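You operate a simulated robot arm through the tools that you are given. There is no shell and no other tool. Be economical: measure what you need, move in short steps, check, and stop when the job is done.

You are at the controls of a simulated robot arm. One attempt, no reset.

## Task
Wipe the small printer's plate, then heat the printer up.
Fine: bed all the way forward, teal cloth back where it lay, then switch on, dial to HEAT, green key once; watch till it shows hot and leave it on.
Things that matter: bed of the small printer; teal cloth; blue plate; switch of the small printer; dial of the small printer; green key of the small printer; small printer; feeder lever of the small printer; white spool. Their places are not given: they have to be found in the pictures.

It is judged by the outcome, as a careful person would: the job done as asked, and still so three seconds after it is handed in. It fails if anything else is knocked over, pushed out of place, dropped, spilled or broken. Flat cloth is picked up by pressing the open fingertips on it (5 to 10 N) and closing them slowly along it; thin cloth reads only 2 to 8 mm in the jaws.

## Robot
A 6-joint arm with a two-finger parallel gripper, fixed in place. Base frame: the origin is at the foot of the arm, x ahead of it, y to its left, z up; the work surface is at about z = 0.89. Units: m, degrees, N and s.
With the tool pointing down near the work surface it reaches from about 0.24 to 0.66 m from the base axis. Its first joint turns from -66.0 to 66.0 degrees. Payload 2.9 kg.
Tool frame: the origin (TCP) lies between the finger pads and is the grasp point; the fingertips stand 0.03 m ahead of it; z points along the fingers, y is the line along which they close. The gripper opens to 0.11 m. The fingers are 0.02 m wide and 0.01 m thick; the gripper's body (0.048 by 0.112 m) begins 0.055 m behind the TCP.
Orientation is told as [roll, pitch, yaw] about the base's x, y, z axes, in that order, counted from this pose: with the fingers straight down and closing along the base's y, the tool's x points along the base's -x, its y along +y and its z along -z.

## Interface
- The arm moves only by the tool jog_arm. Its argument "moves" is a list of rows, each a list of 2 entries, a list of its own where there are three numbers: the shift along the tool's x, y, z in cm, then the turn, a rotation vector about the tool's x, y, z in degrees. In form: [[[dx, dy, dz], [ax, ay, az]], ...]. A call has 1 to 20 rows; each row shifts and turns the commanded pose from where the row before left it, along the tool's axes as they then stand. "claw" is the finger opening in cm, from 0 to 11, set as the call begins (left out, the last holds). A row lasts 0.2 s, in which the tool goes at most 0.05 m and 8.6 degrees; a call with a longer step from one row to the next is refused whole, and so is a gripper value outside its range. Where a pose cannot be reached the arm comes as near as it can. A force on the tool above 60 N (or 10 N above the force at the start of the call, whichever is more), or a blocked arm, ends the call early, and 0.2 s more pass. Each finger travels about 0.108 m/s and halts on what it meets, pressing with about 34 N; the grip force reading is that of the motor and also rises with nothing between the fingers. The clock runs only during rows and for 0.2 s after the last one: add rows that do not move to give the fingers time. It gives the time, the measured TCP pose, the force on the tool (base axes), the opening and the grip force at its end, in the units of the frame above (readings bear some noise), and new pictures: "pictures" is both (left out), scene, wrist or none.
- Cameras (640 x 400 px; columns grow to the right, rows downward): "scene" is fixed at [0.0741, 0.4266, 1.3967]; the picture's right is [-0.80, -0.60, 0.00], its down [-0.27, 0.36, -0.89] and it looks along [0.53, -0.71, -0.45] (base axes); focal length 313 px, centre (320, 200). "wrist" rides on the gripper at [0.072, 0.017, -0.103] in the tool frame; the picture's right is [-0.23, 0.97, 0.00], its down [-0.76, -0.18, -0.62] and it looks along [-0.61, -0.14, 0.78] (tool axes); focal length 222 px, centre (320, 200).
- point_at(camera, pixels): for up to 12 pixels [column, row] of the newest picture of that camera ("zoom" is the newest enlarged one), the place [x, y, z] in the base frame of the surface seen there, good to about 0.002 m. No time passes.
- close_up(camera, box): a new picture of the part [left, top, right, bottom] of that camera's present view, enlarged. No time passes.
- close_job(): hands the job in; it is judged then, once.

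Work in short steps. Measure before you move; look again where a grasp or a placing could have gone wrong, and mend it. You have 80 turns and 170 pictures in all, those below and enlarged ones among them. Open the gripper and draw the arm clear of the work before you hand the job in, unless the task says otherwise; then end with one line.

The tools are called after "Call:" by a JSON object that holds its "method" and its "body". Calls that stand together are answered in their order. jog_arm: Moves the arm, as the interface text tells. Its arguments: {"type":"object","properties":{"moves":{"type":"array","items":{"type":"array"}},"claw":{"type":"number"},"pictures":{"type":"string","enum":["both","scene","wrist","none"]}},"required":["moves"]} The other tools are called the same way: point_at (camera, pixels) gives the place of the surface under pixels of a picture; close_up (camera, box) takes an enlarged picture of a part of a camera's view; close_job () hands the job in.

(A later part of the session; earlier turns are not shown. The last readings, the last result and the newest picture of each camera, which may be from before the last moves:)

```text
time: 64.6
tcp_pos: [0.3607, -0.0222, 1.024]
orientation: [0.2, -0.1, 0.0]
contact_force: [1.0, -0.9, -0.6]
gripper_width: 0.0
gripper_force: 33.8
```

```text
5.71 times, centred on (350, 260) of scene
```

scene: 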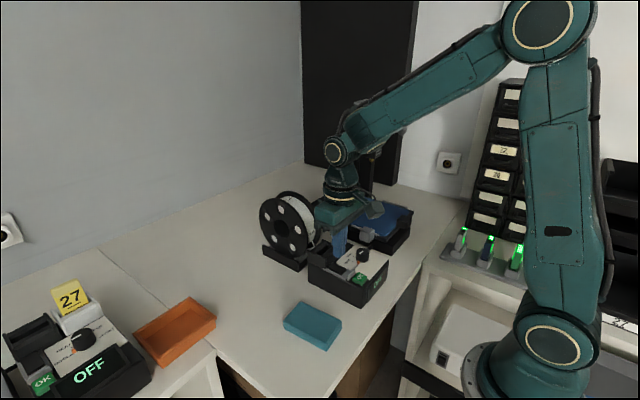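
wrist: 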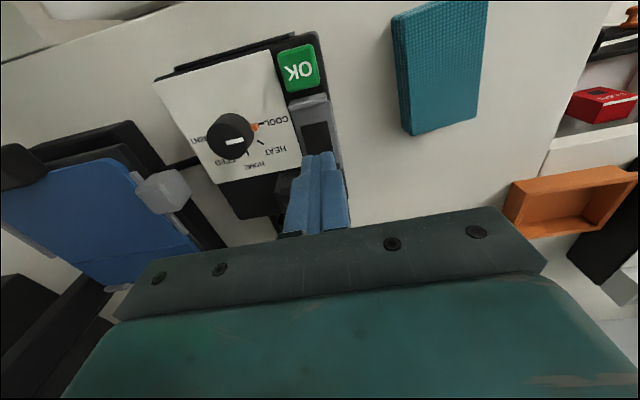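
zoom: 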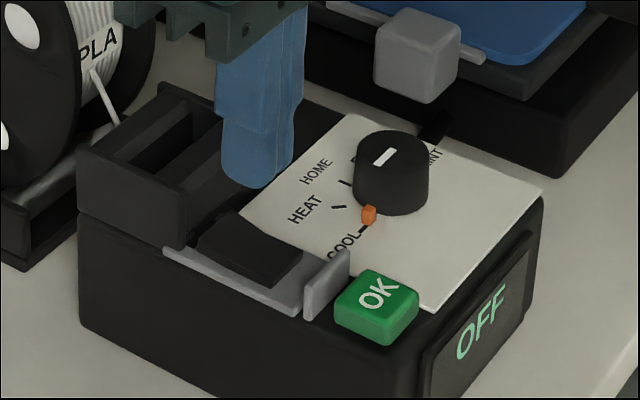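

Aligned over the rocker. I descend to just above it and press in small rows.

Call:
{"method": "point_at", "body": {"camera": "wrist", "pixels": [[299, 68], [290, 60], [310, 75], [255, 127], [262, 140], [253, 152], [235, 140], [219, 120], [248, 115], [240, 154], [206, 145], [315, 137]]}}

Call:
{"method": "jog_arm", "body": {"moves": [[[-0.35, 0.1, 2], [0, 0, 0]], [[0, 0, 1.1], [0, 0, 0]], [[0, 0, 0.2], [0, 0, 0]], [[0, 0, 0.1], [0, 0, 0]], [[0, 0, 0], [0, 0, 0]]]}}

```text
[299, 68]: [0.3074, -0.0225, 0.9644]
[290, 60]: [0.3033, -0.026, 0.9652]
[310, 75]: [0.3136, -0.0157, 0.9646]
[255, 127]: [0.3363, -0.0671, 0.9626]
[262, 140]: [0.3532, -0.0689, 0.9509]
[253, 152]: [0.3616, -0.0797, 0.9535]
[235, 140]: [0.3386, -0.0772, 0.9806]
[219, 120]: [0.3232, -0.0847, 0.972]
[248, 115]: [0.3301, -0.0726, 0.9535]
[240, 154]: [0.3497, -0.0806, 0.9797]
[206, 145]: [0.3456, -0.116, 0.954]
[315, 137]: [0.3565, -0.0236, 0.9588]
```

```text
time: 65.8
tcp_pos: [0.3661, -0.0217, 0.9904]
orientation: [0.2, -0.1, 0.1]
contact_force: [0.2, 0.0, 1.0]
gripper_width: 0.0
gripper_force: 34.2
```

scene: 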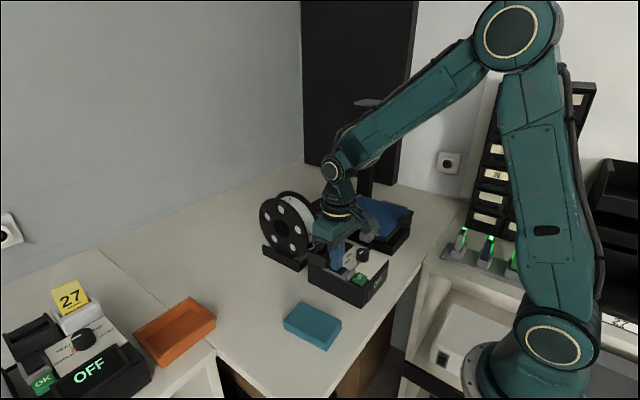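
wrist: 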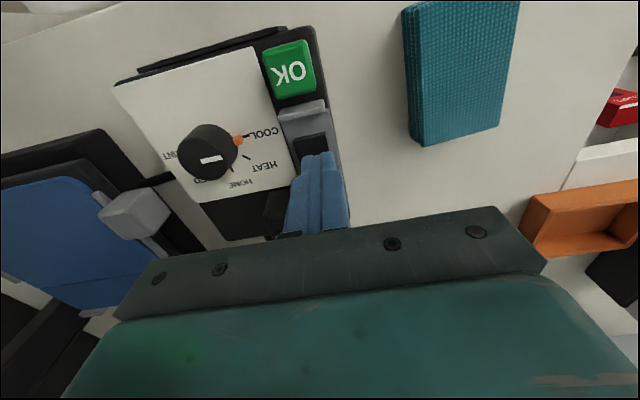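

Touching (1 N). I press 4–5 mm further in 1 mm rows and watch the display.

Call:
{"method": "jog_arm", "body": {"moves": [[[0, 0, 0.1], [0, 0, 0]], [[0, 0, 0.1], [0, 0, 0]], [[0, 0, 0.1], [0, 0, 0]], [[0, 0, 0], [0, 0, 0]]], "pictures": "scene"}}

Call:
{"method": "close_up", "body": {"camera": "scene", "box": [310, 225, 400, 305]}}

```text
time: 67.0
tcp_pos: [0.3649, -0.0212, 0.9907]
orientation: [0.2, -0.2, 0.0]
contact_force: [-4.9, 0.5, 6.9]
gripper_width: 0.0
gripper_force: 34.2
stopped in row 4: the force on the tool passed its limit (the readings are from after the stop); the commanded pose is now the measured one
```

scene: 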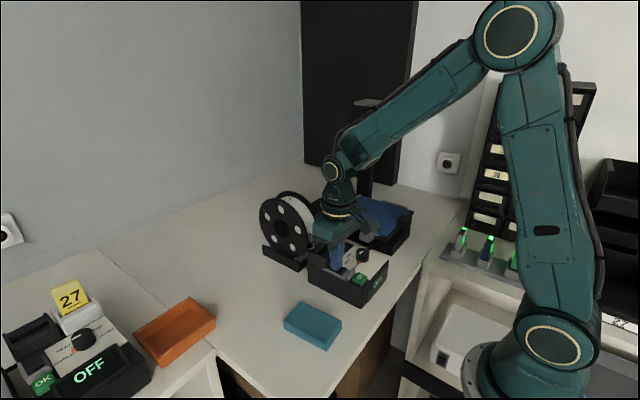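

```text
5.00 times, centred on (355, 265) of scene
```

zoom: 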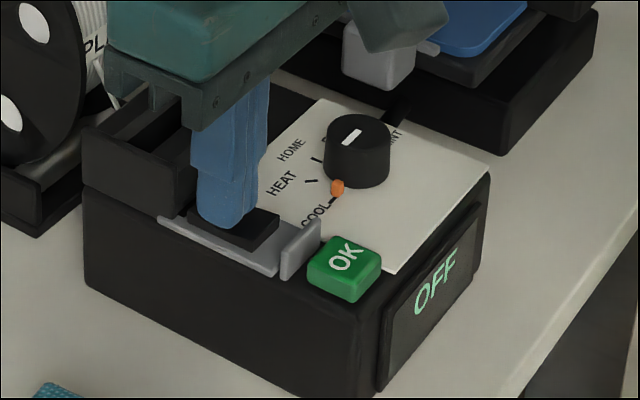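

It stopped on force with the display still OFF. I lift 3 cm and look at the rocker.

Call:
{"method": "jog_arm", "body": {"moves": [[[0, 0, -2], [0, 0, 0]], [[0, 3, -2], [0, 0, 0]], [[0, 4, 0], [0, 0, 0]]]}}

Call:
{"method": "close_up", "body": {"camera": "wrist", "box": [190, 60, 300, 190]}}

Call:
{"method": "close_up", "body": {"camera": "scene", "box": [322, 250, 366, 290]}}

Call:
{"method": "close_up", "body": {"camera": "scene", "box": [0, 280, 150, 400]}}

```text
time: 67.8
tcp_pos: [0.366, 0.0495, 1.0306]
orientation: [0.2, -0.2, 0.1]
contact_force: [1.1, -0.6, 0.0]
gripper_width: 0.0
gripper_force: 34.5
```

scene: 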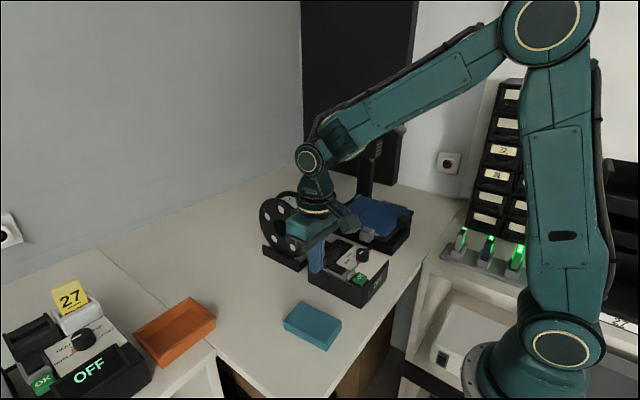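
wrist: 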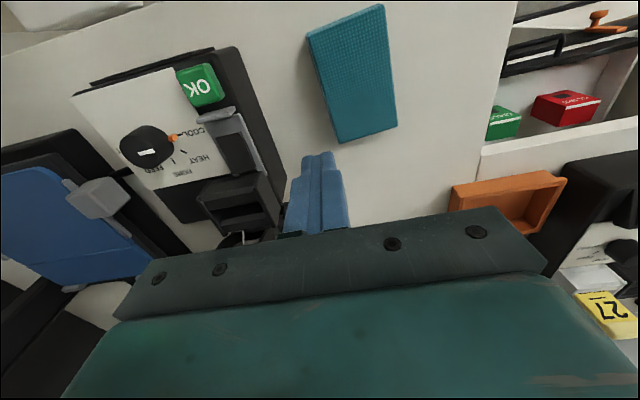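

```text
3.08 times, centred on (245, 125) of wrist
```

zoom: 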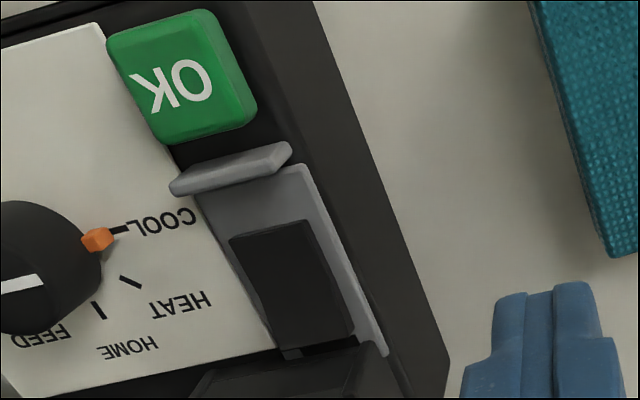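

```text
10.00 times, centred on (344, 270) of scene
```

zoom: 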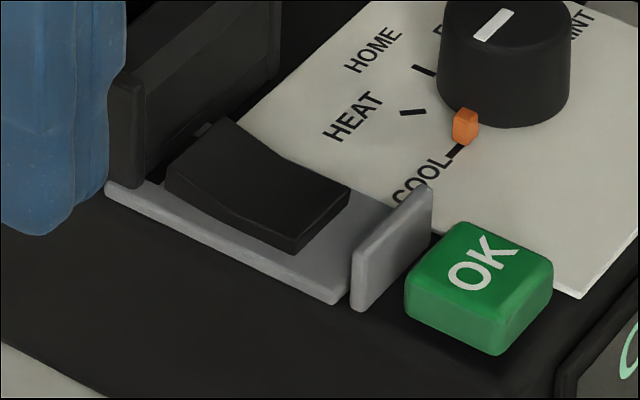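

```text
3.33 times, centred on (75, 340) of scene
```

zoom: 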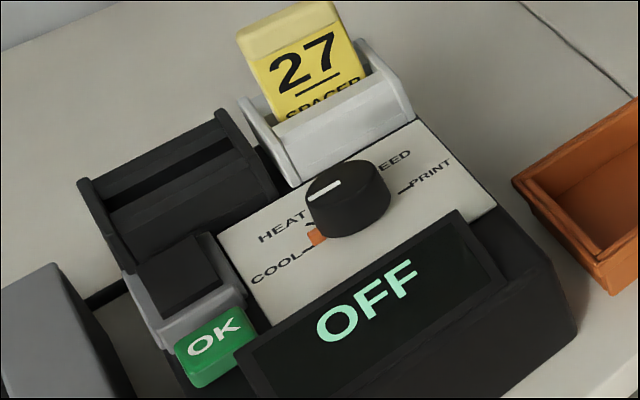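

The rocker looks unchanged. I sample its surface heights exactly along its length.

Call:
{"method": "close_up", "body": {"camera": "wrist", "box": [215, 100, 275, 190]}}

Call:
{"method": "point_at", "body": {"camera": "zoom", "pixels": [[250, 130], [275, 150], [290, 175], [300, 200], [310, 225], [320, 250], [330, 275], [335, 290], [345, 310], [360, 340], [375, 200], [250, 270]]}}

Call:
{"method": "close_up", "body": {"camera": "scene", "box": [322, 250, 366, 290]}}

Call:
{"method": "point_at", "body": {"camera": "zoom", "pixels": [[235, 128], [222, 150], [205, 172], [245, 160], [260, 180], [290, 180], [300, 205], [320, 215], [340, 192], [300, 228], [150, 205], [330, 250]]}}

```text
4.44 times, centred on (245, 145) of wrist
```

zoom: 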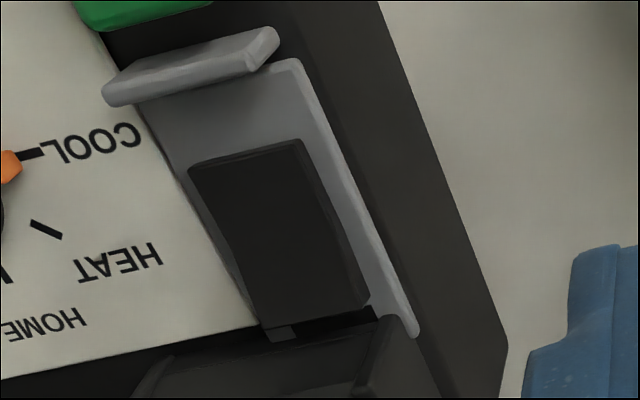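

```text
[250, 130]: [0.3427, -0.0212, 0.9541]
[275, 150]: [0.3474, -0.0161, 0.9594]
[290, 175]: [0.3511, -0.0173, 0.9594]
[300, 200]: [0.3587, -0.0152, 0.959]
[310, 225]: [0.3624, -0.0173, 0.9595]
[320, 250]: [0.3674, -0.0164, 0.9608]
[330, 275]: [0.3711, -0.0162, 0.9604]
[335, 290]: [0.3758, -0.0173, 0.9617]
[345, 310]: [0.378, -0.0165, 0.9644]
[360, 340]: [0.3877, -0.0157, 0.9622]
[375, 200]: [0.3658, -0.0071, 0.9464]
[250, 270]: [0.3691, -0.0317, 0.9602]
```

```text
10.00 times, centred on (344, 270) of scene
```

zoom: 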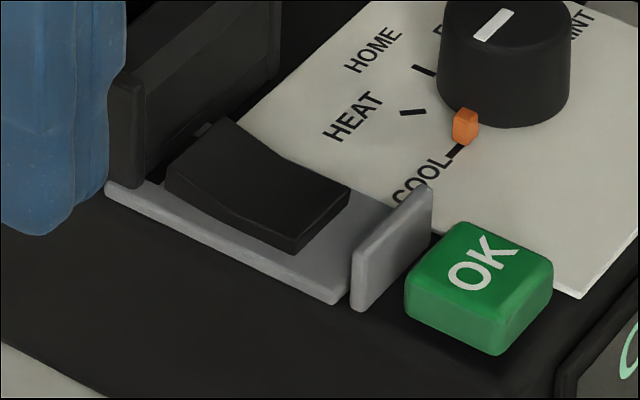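

```text
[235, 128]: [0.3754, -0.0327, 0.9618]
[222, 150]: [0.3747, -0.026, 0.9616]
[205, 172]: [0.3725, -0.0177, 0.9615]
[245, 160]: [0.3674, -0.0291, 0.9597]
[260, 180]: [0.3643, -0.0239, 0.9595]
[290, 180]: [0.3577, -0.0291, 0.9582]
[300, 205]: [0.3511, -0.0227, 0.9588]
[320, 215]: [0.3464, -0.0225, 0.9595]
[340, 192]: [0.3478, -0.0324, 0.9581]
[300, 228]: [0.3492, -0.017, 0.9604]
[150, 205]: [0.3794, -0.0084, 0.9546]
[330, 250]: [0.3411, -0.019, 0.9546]
```

Heights: rear end .964, pivot .9585, front .9595 – my 2 cm wide tip bridged the pivot, so it jammed. I will use a single finger (1 cm thick) by turning the open gripper 90°, pressing only at x≈0.374.

Call:
{"method": "jog_arm", "body": {"moves": [[[2.5, 0, -2], [0, 0, 0]], [[2.5, 0, -2], [0, 0, 0]], [[0, 0, 0], [0, 0, 8.2]], [[0, 0, 0], [0, 0, 8.2]], [[0, 0, 0], [0, 0, 8.2]], [[0, 0, 0], [0, 0, 8.2]], [[0, 0, 0], [0, 0, 8.2]], [[0, 0, 0], [0, 0, 8.2]], [[0, 0, 0], [0, 0, 8.2]], [[0, 0, 0], [0, 0, 8.2]], [[0, 0, 0], [0, 0, 8.2]], [[0, 0, 0], [0, 0, 8.2]], [[0, 0, 0], [0, 0, 8.0]], [[0, 0, 0], [0, 0, 0]]], "claw": 10.6}}

```text
time: 70.8
tcp_pos: [0.3162, 0.0493, 1.0707]
orientation: [0.1, 0.3, -90.1]
contact_force: [-0.4, 0.0, 0.1]
gripper_width: 0.1059
gripper_force: 0.1
```

scene: 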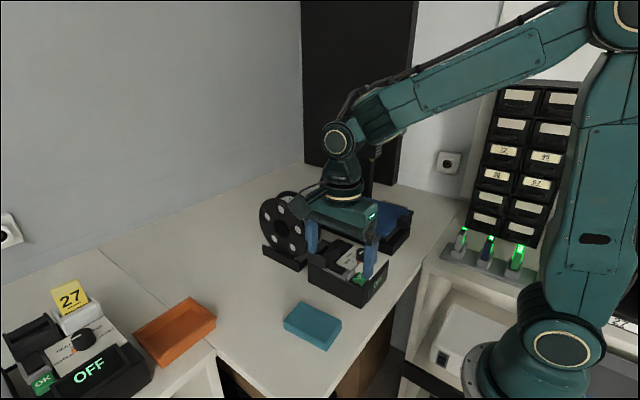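
wrist: 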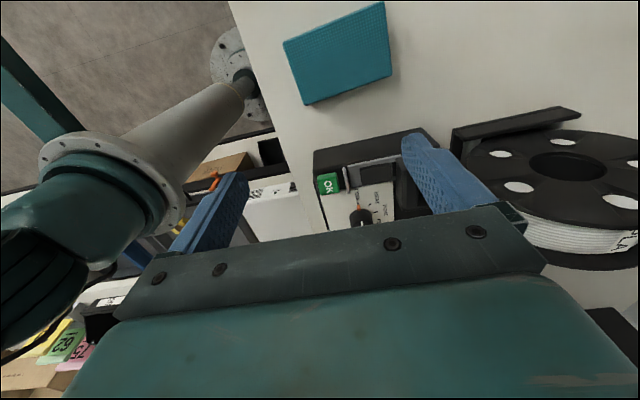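

Now tool x = +Y, tool y = +X. I go to y −0.0242 over the rocker and lower to just above it.

Call:
{"method": "jog_arm", "body": {"moves": [[[-3.67, 0, 0], [0, 0, 0]], [[-3.68, 0, 0], [0, 0, 0]], [[0, 0, 3], [0, 0, 0]], [[0, 0, 3], [0, 0, 0]], [[0, 0, 1], [0, 0, 0]], [[0, 0, 0], [0, 0, 0]]]}}

Call:
{"method": "close_up", "body": {"camera": "scene", "box": [310, 225, 400, 305]}}

Call:
{"method": "close_up", "body": {"camera": "wrist", "box": [300, 80, 520, 230]}}

```text
time: 72.2
tcp_pos: [0.3161, -0.0245, 0.9986]
orientation: [0.2, 0.1, -90.0]
contact_force: [0.2, -0.1, 0.0]
gripper_width: 0.106
gripper_force: 0.1
```

scene: 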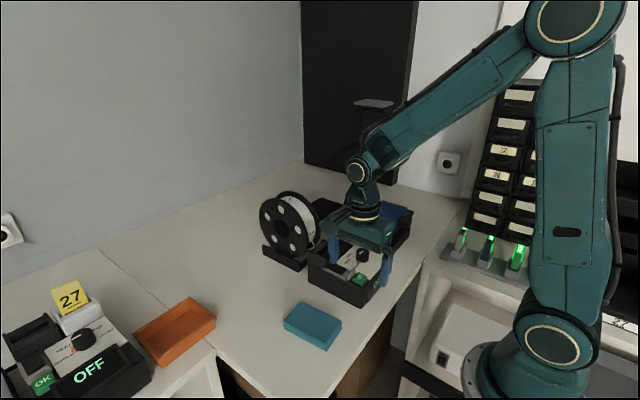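
wrist: 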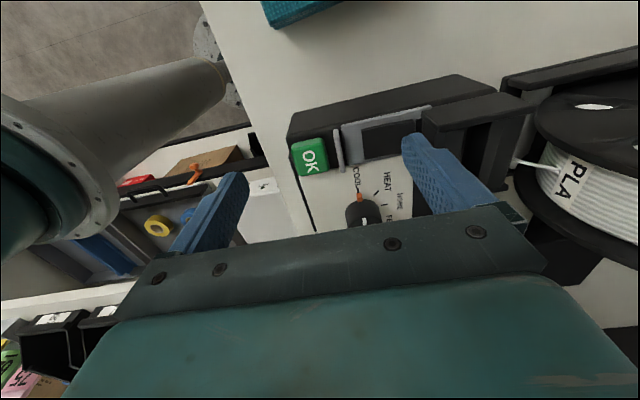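

```text
5.00 times, centred on (355, 265) of scene
```

zoom: 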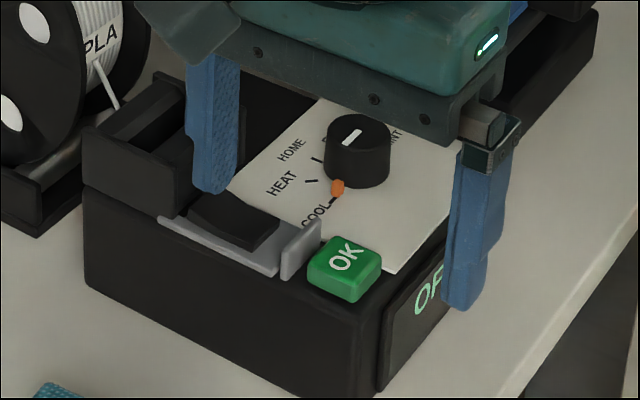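

```text
2.67 times, centred on (410, 155) of wrist
```

zoom: 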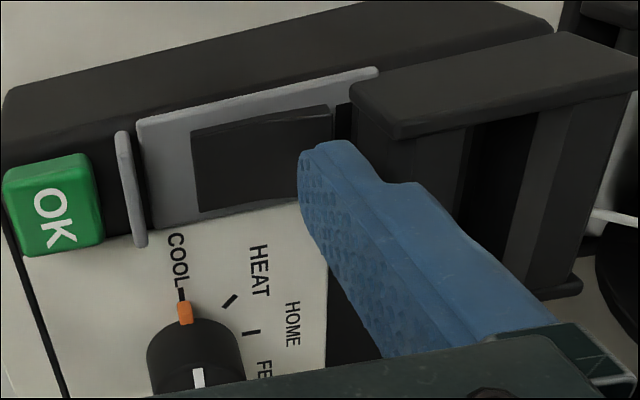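

The single finger is above the rocker's rear end, clear of the slot box. I press down in 1 mm rows to about tip z 0.959.

Call:
{"method": "jog_arm", "body": {"moves": [[[0, 0, 0.2], [0, 0, 0]], [[0, 0, 0.15], [0, 0, 0]], [[0, 0, 0.15], [0, 0, 0]], [[0, 0, 0.15], [0, 0, 0]], [[0, 0, 0.15], [0, 0, 0]], [[0, 0, 0.1], [0, 0, 0]], [[0, 0, 0], [0, 0, 0]]]}}

Call:
{"method": "close_up", "body": {"camera": "scene", "box": [310, 225, 400, 305]}}

```text
time: 73.8
tcp_pos: [0.3171, -0.0245, 0.9911]
orientation: [0.2, 0.2, -90.0]
contact_force: [-0.5, -0.2, 0.9]
gripper_width: 0.106
gripper_force: 0.1
```

scene: 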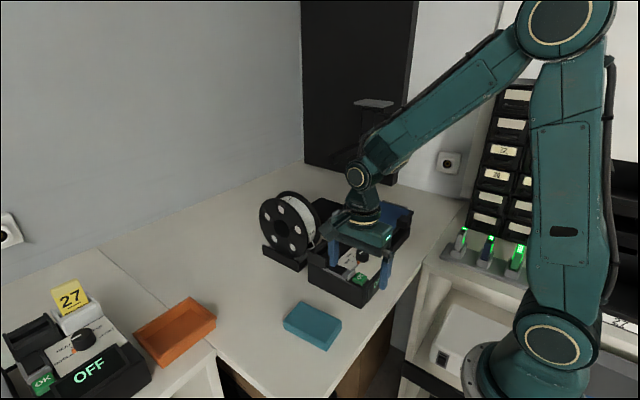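
wrist: 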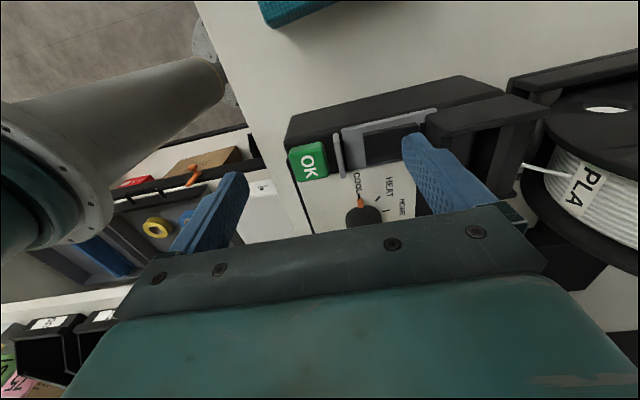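

```text
5.00 times, centred on (355, 265) of scene
```

zoom: 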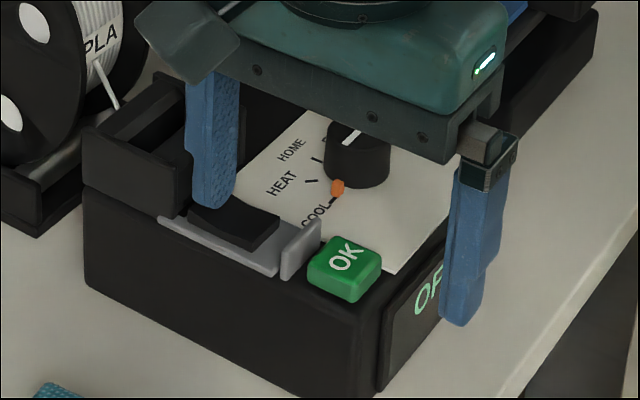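

Only just touching. I press further, up to 5 mm.

Call:
{"method": "jog_arm", "body": {"moves": [[[0, 0, 0.1], [0, 0, 0]], [[0, 0, 0.1], [0, 0, 0]], [[0, 0, 0.1], [0, 0, 0]], [[0, 0, 0.1], [0, 0, 0]], [[0, 0, 0], [0, 0, 0]]], "pictures": "none"}}

Call:
{"method": "close_up", "body": {"camera": "scene", "box": [310, 225, 400, 305]}}

```text
time: 75.0
tcp_pos: [0.317, -0.0245, 0.9888]
orientation: [0.7, 0.2, -89.9]
contact_force: [-8.7, 2.3, 50.6]
gripper_width: 0.1019
gripper_force: 0.0
```

```text
5.00 times, centred on (355, 265) of scene
```

zoom: 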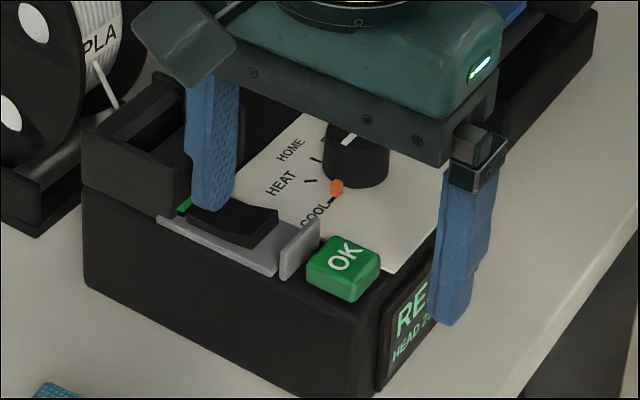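

Switched on: a green indicator shows and the display reads "RE… HEAD 25". I rise and turn to yaw −45° to look at the dial.

Call:
{"method": "jog_arm", "body": {"moves": [[[0, 0, -0.5], [0, 0, 0]], [[0, 0, -3], [0, 0, 0]], [[0, 0, -4], [0, 0, 0]], [[0, 0, 0], [0, 0, -8]], [[0, 0, 0], [0, 0, -8]], [[0, 0, 0], [0, 0, -8]], [[0, 0, 0], [0, 0, -8]], [[0, 0, 0], [0, 0, -8]], [[0, 0, 0], [0, 0, -5]], [[0, 0, 0], [0, 0, 0]]], "claw": 5}}

Call:
{"method": "close_up", "body": {"camera": "scene", "box": [310, 225, 400, 305]}}

Call:
{"method": "close_up", "body": {"camera": "wrist", "box": [170, 60, 390, 220]}}

```text
time: 77.2
tcp_pos: [0.3136, -0.0253, 1.0615]
orientation: [0.4, 0.0, -45.0]
contact_force: [-0.3, 0.4, 0.3]
gripper_width: 0.0501
gripper_force: 0.0
```

scene: 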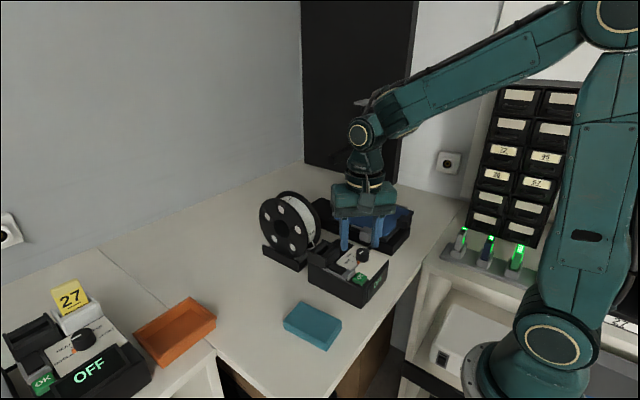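
wrist: 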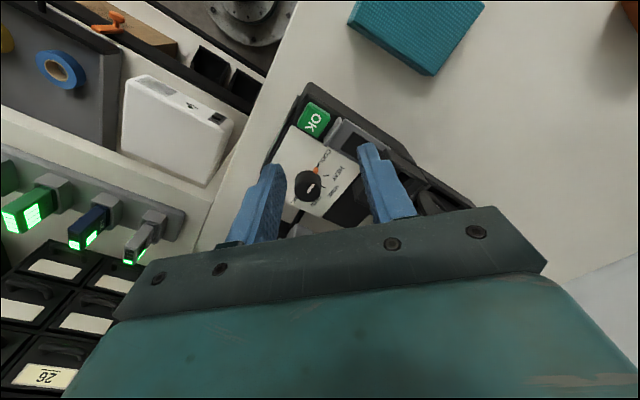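

```text
5.00 times, centred on (355, 265) of scene
```

zoom: 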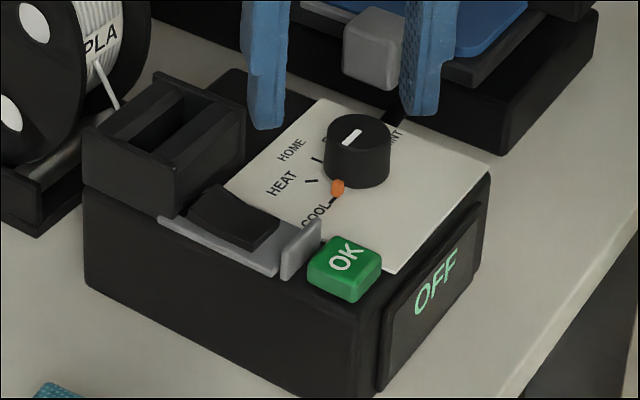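

```text
2.50 times, centred on (280, 140) of wrist
```

zoom: 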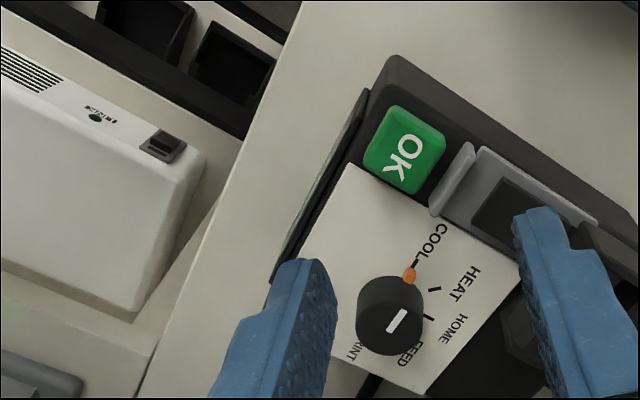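

The display went back to OFF: I set the claw to close while the finger was still on the rocker, dragging it forward. I redo the press, and will lift before changing the claw.

Call:
{"method": "jog_arm", "body": {"moves": [[[0, 0, 0], [0, 0, 8]], [[0, 0, 0], [0, 0, 8]], [[0, 0, 0], [0, 0, 8]], [[0, 0, 0], [0, 0, 8]], [[0, 0, 0], [0, 0, 8]], [[0, 0, 0], [0, 0, 5]], [[0.1, 0.25, 0], [0, 0, 0]], [[0, 0, 0], [0, 0, 0]]], "claw": 10.6, "pictures": "none"}}

Call:
{"method": "jog_arm", "body": {"moves": [[[0, 0, 3], [0, 0, 0]], [[0, 0, 3], [0, 0, 0]], [[0, 0, 0.5], [0, 0, 0]], [[0, 0, 0.2], [0, 0, 0]], [[0, 0, 0.2], [0, 0, 0]], [[0, 0, 0], [0, 0, 0]]], "pictures": "none"}}

```text
time: 79.0
tcp_pos: [0.3177, -0.024, 1.0606]
orientation: [0.3, 0.2, -90.0]
contact_force: [-0.4, 0.2, 0.0]
gripper_width: 0.1061
gripper_force: 0.1
```

```text
time: 80.4
tcp_pos: [0.3183, -0.0235, 0.992]
orientation: [0.3, 0.3, -90.0]
contact_force: [0.5, -0.6, 0.1]
gripper_width: 0.1061
gripper_force: 0.1
```

Tip at z≈0.962, before contact. I press down ~5 mm, then in a separate call lift straight up.

Call:
{"method": "jog_arm", "body": {"moves": [[[0, -0.15, 0.1], [0, 0, 0]], [[0, 0, 0.1], [0, 0, 0]], [[0, 0, 0.1], [0, 0, 0]], [[0, 0, 0.1], [0, 0, 0]], [[0, 0, 0.1], [0, 0, 0]], [[0, 0, 0], [0, 0, 0]]], "pictures": "none"}}

Call:
{"method": "jog_arm", "body": {"moves": [[[0, 0, -0.5], [0, 0, 0]], [[0, 0, -1], [0, 0, 0]], [[0, 0, -3], [0, 0, 0]], [[0, 0, -3], [0, 0, 0]], [[0, 0, 0], [0, 0, 0]]], "pictures": "scene"}}

Call:
{"method": "close_up", "body": {"camera": "scene", "box": [310, 225, 400, 305]}}

```text
time: 81.8
tcp_pos: [0.3182, -0.0238, 0.9893]
orientation: [0.4, 0.2, -89.9]
contact_force: [-3.5, 3.5, 28.6]
gripper_width: 0.1043
gripper_force: 0.0
```

```text
time: 83.0
tcp_pos: [0.3158, -0.0247, 1.0618]
orientation: [0.2, 0.2, -90.0]
contact_force: [0.8, 1.0, 0.6]
gripper_width: 0.1059
gripper_force: 0.1
```

scene: 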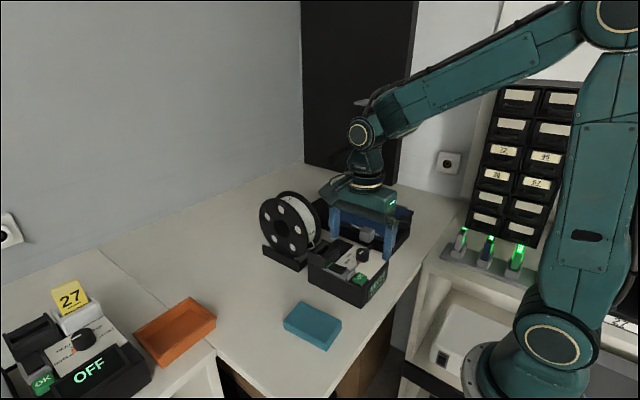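

```text
5.00 times, centred on (355, 265) of scene
```

zoom: 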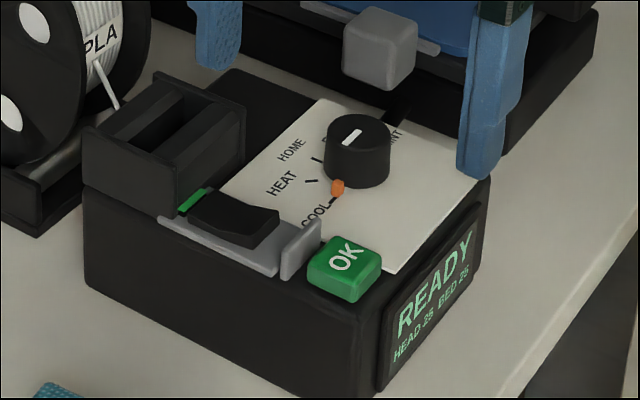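

READY, and stays on. Now I measure the dial: knob top rim points, nub and ticks.

Call:
{"method": "point_at", "body": {"camera": "zoom", "pixels": [[332, 135], [386, 137], [360, 119], [357, 152], [338, 184], [334, 200], [311, 181], [316, 160], [398, 122], [340, 170], [380, 165]]}}

Call:
{"method": "close_up", "body": {"camera": "scene", "box": [342, 240, 376, 270]}}

Call:
{"method": "point_at", "body": {"camera": "zoom", "pixels": [[345, 95], [410, 60], [300, 60], [335, 20], [400, 110], [380, 75], [320, 90], [425, 90]]}}

```text
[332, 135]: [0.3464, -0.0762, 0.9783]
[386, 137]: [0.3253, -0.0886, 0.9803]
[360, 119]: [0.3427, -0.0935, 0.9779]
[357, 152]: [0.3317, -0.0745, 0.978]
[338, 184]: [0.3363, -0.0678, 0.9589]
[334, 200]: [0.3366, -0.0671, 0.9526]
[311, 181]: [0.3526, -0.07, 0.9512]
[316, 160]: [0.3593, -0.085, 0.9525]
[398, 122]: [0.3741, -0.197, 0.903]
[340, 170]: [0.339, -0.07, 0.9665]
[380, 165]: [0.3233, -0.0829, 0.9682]
```

```text
13.33 times, centred on (359, 255) of scene
```

zoom: 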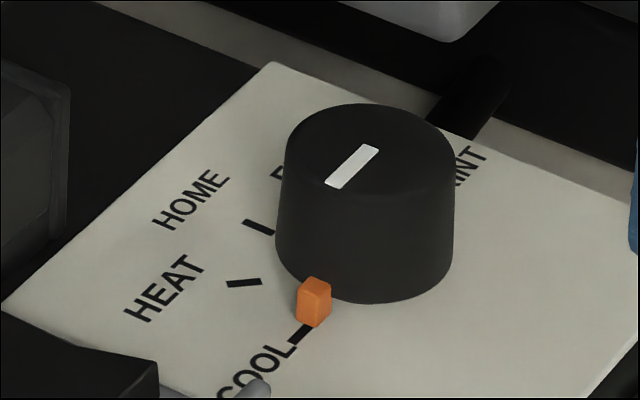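

```text
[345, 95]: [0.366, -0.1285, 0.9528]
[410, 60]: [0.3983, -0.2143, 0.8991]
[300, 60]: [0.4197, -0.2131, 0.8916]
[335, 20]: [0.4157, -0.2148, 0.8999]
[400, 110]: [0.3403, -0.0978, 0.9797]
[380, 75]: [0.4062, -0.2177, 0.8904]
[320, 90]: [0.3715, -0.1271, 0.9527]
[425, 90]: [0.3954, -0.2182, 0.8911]
```

Ticks: HEAT at (0.3526,−0.070), HOME (0.3593,−0.085); knob centre ≈ (0.3365,−0.085), one notch = 45°. I go above it and turn to yaw −45°.

Call:
{"method": "jog_arm", "body": {"moves": [[[-3.02, 1.03, 0], [0, 0, 0]], [[-3.01, 1.04, 0], [0, 0, 0]], [[0, 0, 0], [0, 0, -8]], [[0, 0, 0], [0, 0, -8]], [[0, 0, 0], [0, 0, -8]], [[0, 0, 0], [0, 0, -8]], [[0, 0, 0], [0, 0, -8]], [[0, 0, 0], [0, 0, -5]], [[0, 0, 2], [0, 0, 0]], [[0, 0, 0], [0, 0, 0]]], "claw": 5}}

Call:
{"method": "close_up", "body": {"camera": "scene", "box": [320, 220, 400, 300]}}

Call:
{"method": "close_up", "body": {"camera": "wrist", "box": [220, 60, 430, 220]}}

```text
time: 85.2
tcp_pos: [0.3386, -0.0842, 1.044]
orientation: [0.3, 0.0, -44.9]
contact_force: [-0.4, -0.2, -0.3]
gripper_width: 0.0502
gripper_force: 0.0
```

scene: 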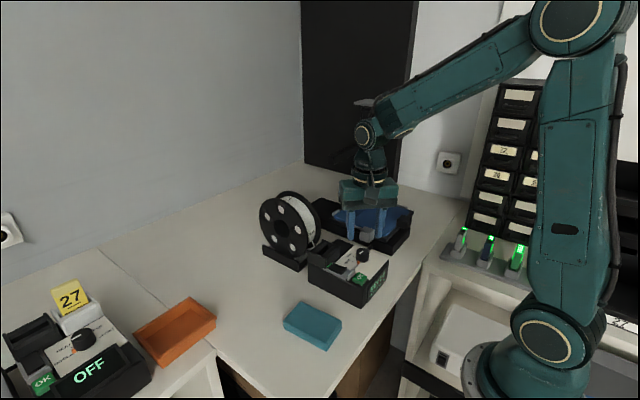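
wrist: 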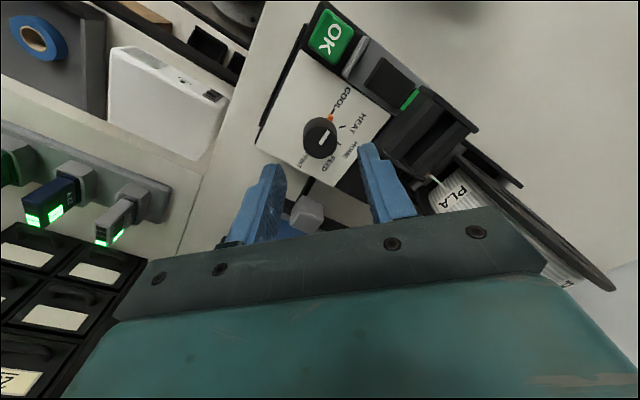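

```text
5.00 times, centred on (360, 260) of scene
```

zoom: 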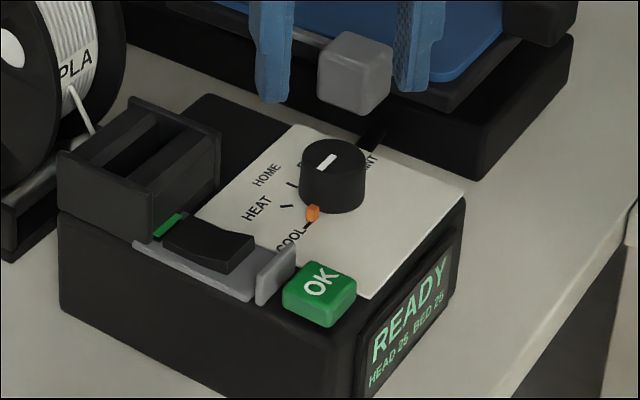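

```text
2.50 times, centred on (325, 140) of wrist
```

zoom: 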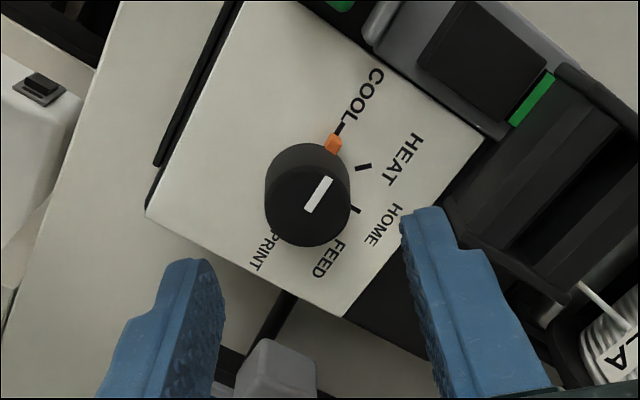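

On-axis. I descend so the tips are at z≈0.967 (above the nub) and close on the knob.

Call:
{"method": "jog_arm", "body": {"moves": [[[0.08, -0.18, 2], [0, 0, 0]], [[0, 0, 2], [0, 0, 0]], [[0, 0, 0.7], [0, 0, 0]], [[0, 0, 0], [0, 0, 0]]], "pictures": "none"}}

Call:
{"method": "jog_arm", "body": {"moves": [[[0, 0, 0], [0, 0, 0]], [[0, 0, 0], [0, 0, 0]]], "claw": 1.5}}

Call:
{"method": "close_up", "body": {"camera": "scene", "box": [320, 220, 400, 300]}}

```text
time: 86.2
tcp_pos: [0.3349, -0.085, 0.996]
orientation: [0.4, 0.0, -44.9]
contact_force: [0.3, -0.1, -0.2]
gripper_width: 0.05
gripper_force: 0.2
```

```text
time: 86.8
tcp_pos: [0.3384, -0.0843, 0.9969]
orientation: [0.4, 0.0, -44.8]
contact_force: [7.9, 8.3, -6.5]
gripper_width: 0.0286
gripper_force: 45.3
```

scene: 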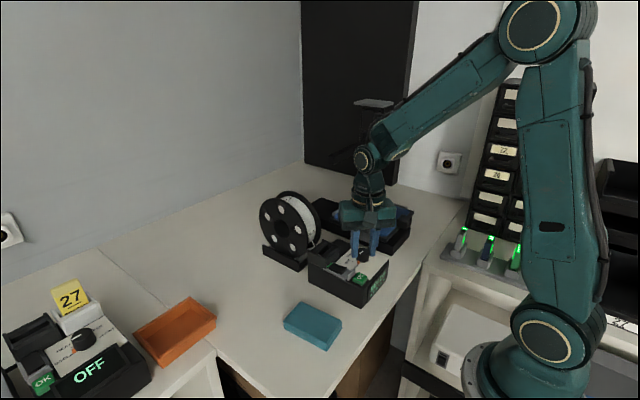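
wrist: 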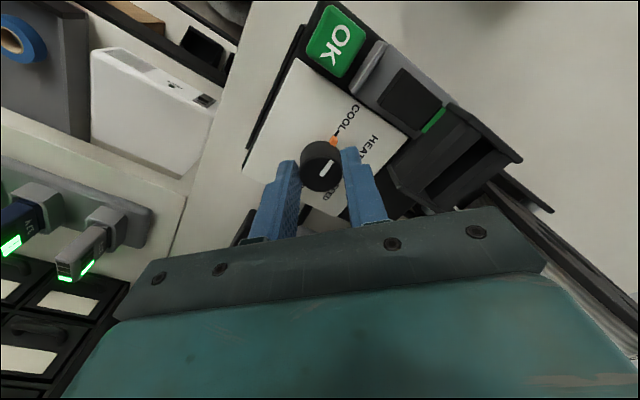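

```text
5.00 times, centred on (360, 260) of scene
```

zoom: 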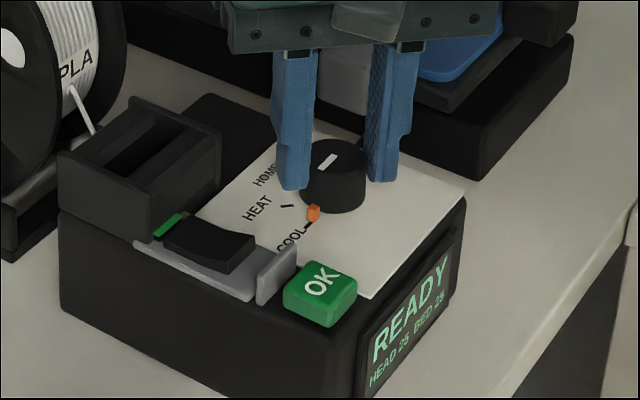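

Knob gripped (2.9 cm). I turn +45° about tool z (clockwise from above).

Call:
{"method": "jog_arm", "body": {"moves": [[[0, 0.12, 0], [0, 0, 0]], [[0, 0, 0], [0, 0, 5]], [[0, 0, 0], [0, 0, 8]], [[0, 0, 0], [0, 0, 8]], [[0, 0, 0], [0, 0, 8]], [[0, 0, 0], [0, 0, 8]], [[0, 0, 0], [0, 0, 8]], [[0, 0, 0], [0, 0, 0]]]}}

Call:
{"method": "close_up", "body": {"camera": "scene", "box": [320, 220, 400, 300]}}

```text
time: 88.6
tcp_pos: [0.3394, -0.0825, 0.9966]
orientation: [0.6, 0.2, -90.0]
contact_force: [25.4, 12.9, 2.1]
gripper_width: 0.0289
gripper_force: 44.4
```

scene: 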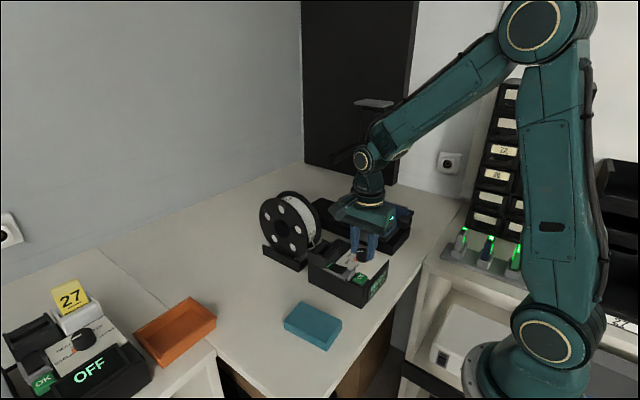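
wrist: 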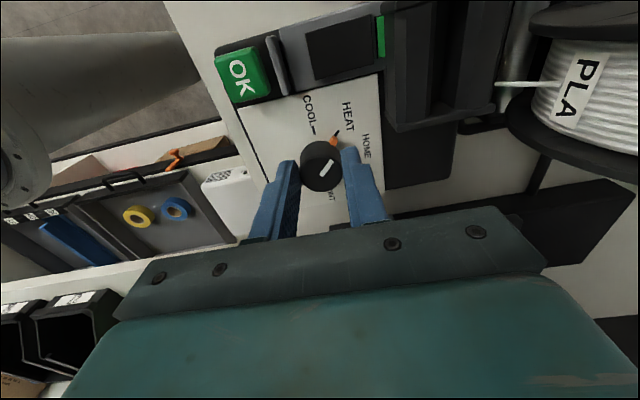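

```text
5.00 times, centred on (360, 260) of scene
```

zoom: 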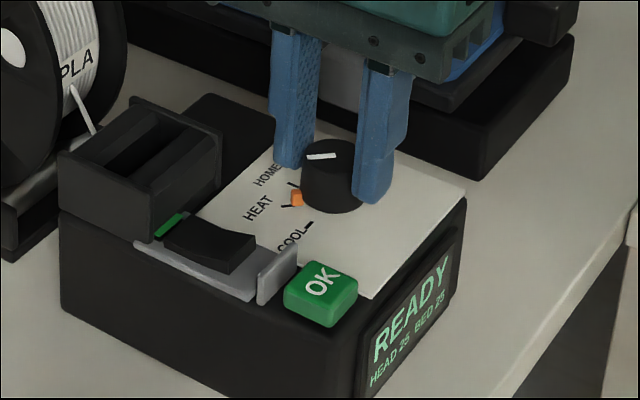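

The orange pointer is at HEAT. I open and lift away.

Call:
{"method": "jog_arm", "body": {"moves": [[[0, 0.1, 0], [0, 0, 0]], [[0, 0, 0], [0, 0, 0]], [[0, 0, 0], [0, 0, 0]], [[0, 0, -2], [0, 0, 0]], [[0, 0, -3], [0, 0, 0]], [[0, 0, -2], [0, 0, 0]], [[0, 0, 0], [0, 0, 0]]], "claw": 5}}

Call:
{"method": "close_up", "body": {"camera": "scene", "box": [320, 220, 400, 300]}}

Call:
{"method": "close_up", "body": {"camera": "wrist", "box": [220, 30, 420, 190]}}

```text
time: 90.2
tcp_pos: [0.3376, -0.0828, 1.0665]
orientation: [0.2, 0.1, -90.0]
contact_force: [-0.5, -0.6, 0.1]
gripper_width: 0.0503
gripper_force: 0.1
```

scene: 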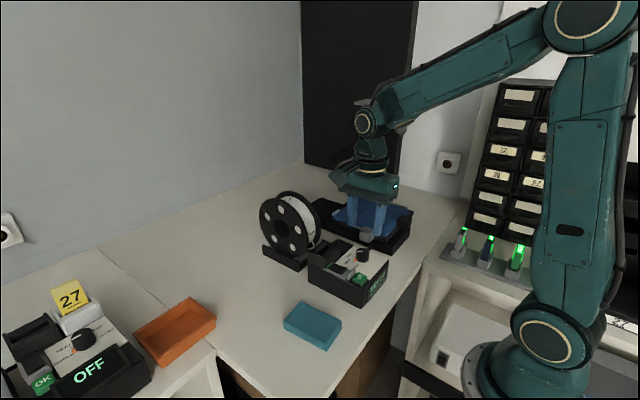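
wrist: 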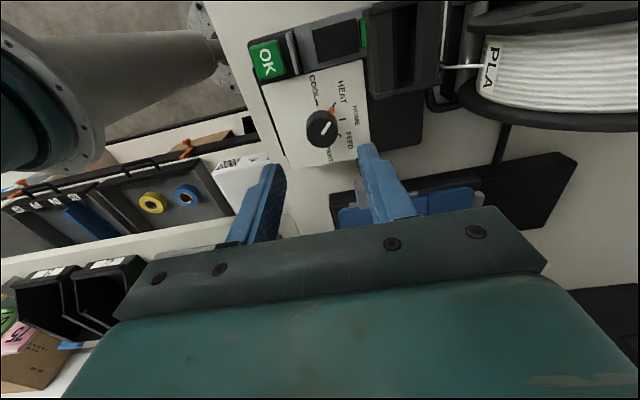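

```text
5.00 times, centred on (360, 260) of scene
```

zoom: 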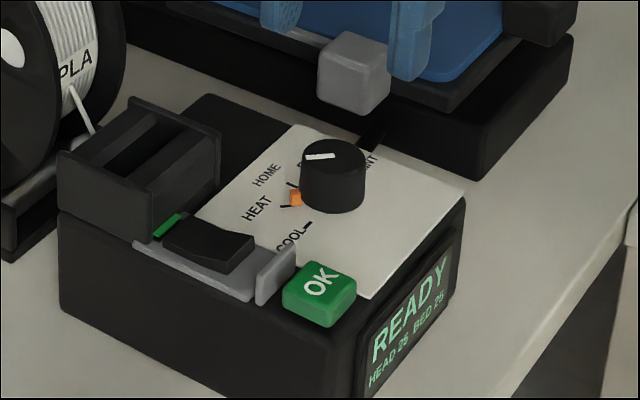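

```text
2.50 times, centred on (320, 110) of wrist
```

zoom: 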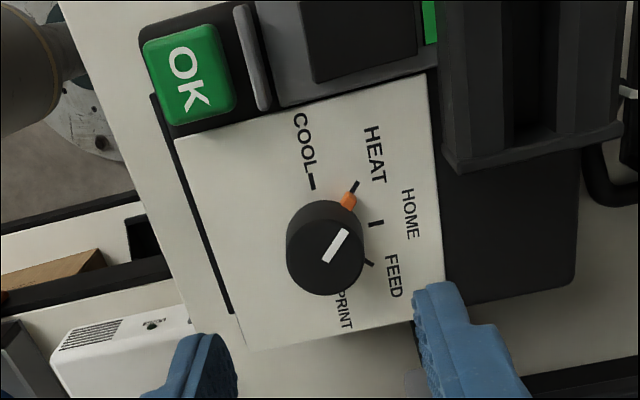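

Dial confirmed at HEAT. I close the fingers and move above the green key (0.306,−0.0215, top 0.9645).

Call:
{"method": "jog_arm", "body": {"moves": [[[3.05, -1.6, 0], [0, 0, 0]], [[3.05, -1.6, 0], [0, 0, 0]], [[0, 0, 3], [0, 0, 0]], [[0, 0, 2.7], [0, 0, 0]], [[0, 0, 0], [0, 0, 0]]], "claw": 0}}

Call:
{"method": "close_up", "body": {"camera": "scene", "box": [320, 220, 400, 300]}}

```text
time: 91.4
tcp_pos: [0.3049, -0.0213, 1.0097]
orientation: [0.2, 0.2, -90.0]
contact_force: [0.3, 0.4, -0.3]
gripper_width: 0.0
gripper_force: 33.6
```

scene: 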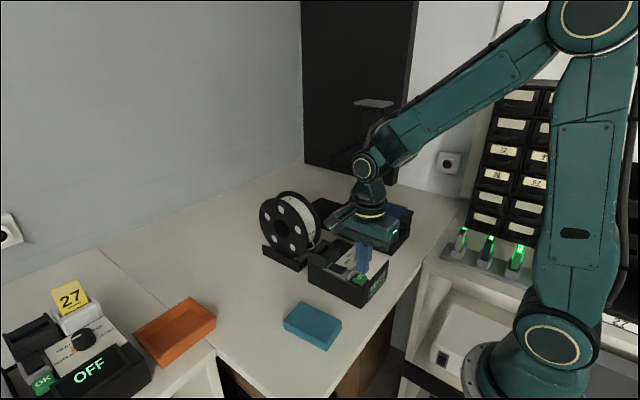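
wrist: 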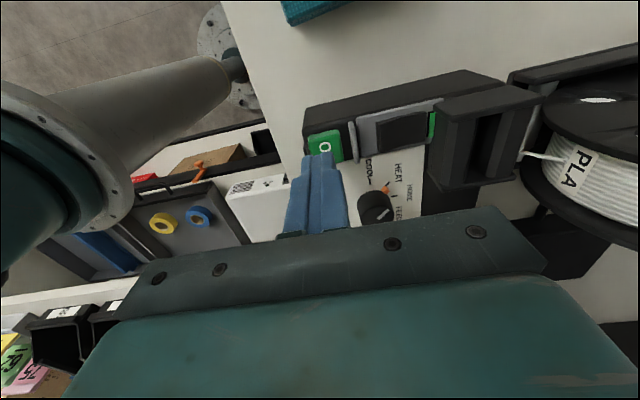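

```text
5.00 times, centred on (360, 260) of scene
```

zoom: 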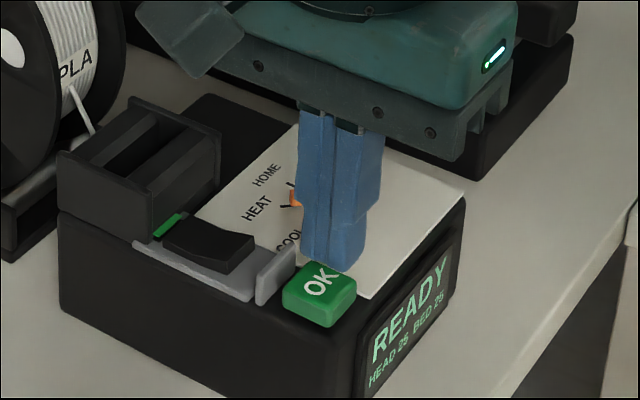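

I lower to just above the key and then press gently.

Call:
{"method": "jog_arm", "body": {"moves": [[[0, 0.15, 0.8], [0, 0, 0]], [[0, 0, 0.4], [0, 0, 0]], [[0, 0, 0.1], [0, 0, 0]], [[0, 0, 0.1], [0, 0, 0]], [[0, 0, 0.1], [0, 0, 0]], [[0, 0, 0], [0, 0, 0]]], "pictures": "none"}}

Call:
{"method": "close_up", "body": {"camera": "scene", "box": [320, 220, 400, 300]}}

```text
time: 92.8
tcp_pos: [0.3065, -0.0236, 0.9931]
orientation: [0.2, 0.2, -90.0]
contact_force: [0.0, 0.9, 0.1]
gripper_width: 0.0
gripper_force: 34.0
```

```text
5.00 times, centred on (360, 260) of scene
```

zoom: 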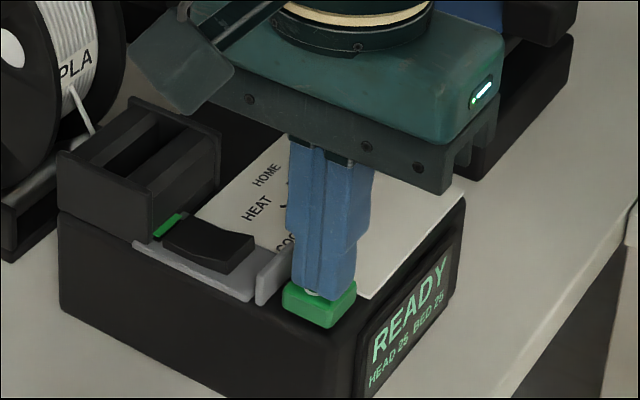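

Right above/at the key with no force yet. I press on in 1 mm rows.

Call:
{"method": "jog_arm", "body": {"moves": [[[0, 0, 0.1], [0, 0, 0]], [[0, 0, 0.1], [0, 0, 0]], [[0, 0, 0.1], [0, 0, 0]], [[0, 0, 0], [0, 0, 0]]], "pictures": "none"}}

Call:
{"method": "close_up", "body": {"camera": "scene", "box": [320, 220, 400, 300]}}

```text
time: 93.8
tcp_pos: [0.3071, -0.0221, 0.9918]
orientation: [0.2, 0.2, -90.1]
contact_force: [0.4, 1.0, 1.5]
gripper_width: 0.0
gripper_force: 33.8
```

```text
5.00 times, centred on (360, 260) of scene
```

zoom: 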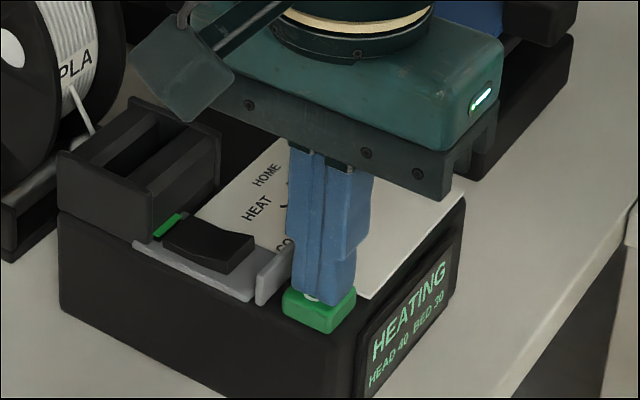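

HEATING is shown. I lift straight off, draw the arm away and open the fingers.

Call:
{"method": "jog_arm", "body": {"moves": [[[0, 0, -1.5], [0, 0, 0]], [[0, 0, -3], [0, 0, 0]], [[0, 0, -4], [0, 0, 0]], [[0, 0, -2], [0, 0, 0]], [[3, 0, 0], [0, 0, 0]], [[4, 0, 0], [0, 0, 0]], [[4, 0, 0], [0, 0, 0]], [[0, 0, 0], [0, 0, 0]]], "pictures": "none"}}

Call:
{"method": "jog_arm", "body": {"moves": [[[0, 0, 0], [0, 0, 0]], [[0, 0, 0], [0, 0, 0]], [[0, 0, 0], [0, 0, 0]], [[0, 0, 0], [0, 0, 0]], [[0, 0, 0], [0, 0, 0]], [[0, 0, 0], [0, 0, 0]], [[0, 0, 0], [0, 0, 0]], [[0, 0, 0], [0, 0, 0]], [[0, 0, 0], [0, 0, 0]], [[0, 0, 0], [0, 0, 0]], [[0, 0, 0], [0, 0, 0]], [[0, 0, 0], [0, 0, 0]], [[0, 0, 0], [0, 0, 0]], [[0, 0, 0], [0, 0, 0]], [[0, 0, 0], [0, 0, 0]]], "claw": 6, "pictures": "scene"}}

Call:
{"method": "close_up", "body": {"camera": "scene", "box": [320, 220, 400, 300]}}

```text
time: 95.6
tcp_pos: [0.3063, 0.0881, 1.0955]
orientation: [0.2, 0.2, -90.0]
contact_force: [1.2, -0.7, 0.4]
gripper_width: 0.0
gripper_force: 33.9
```

```text
time: 98.8
tcp_pos: [0.3054, 0.0883, 1.0974]
orientation: [0.2, 0.2, -90.0]
contact_force: [0.1, -0.3, -0.1]
gripper_width: 0.0599
gripper_force: 0.0
```

scene: 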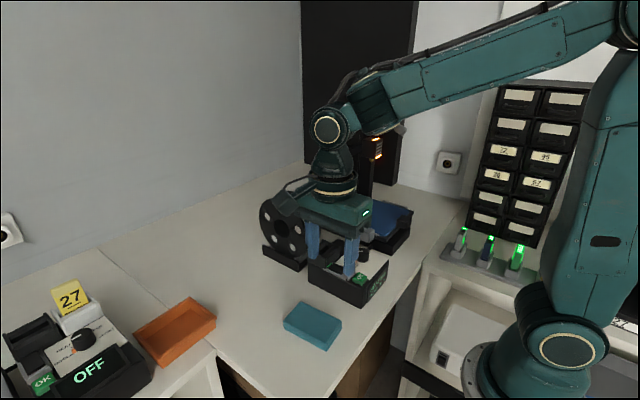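

```text
5.00 times, centred on (360, 260) of scene
```

zoom: 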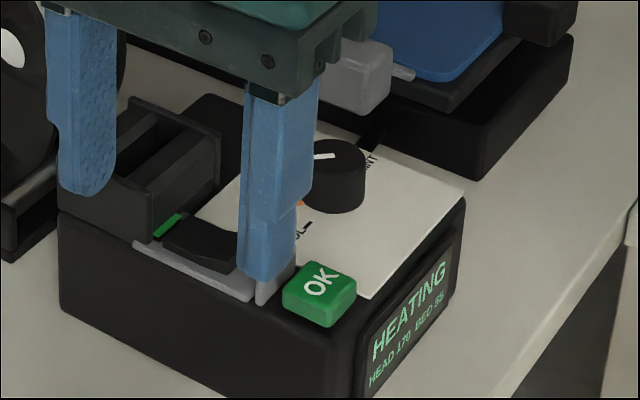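

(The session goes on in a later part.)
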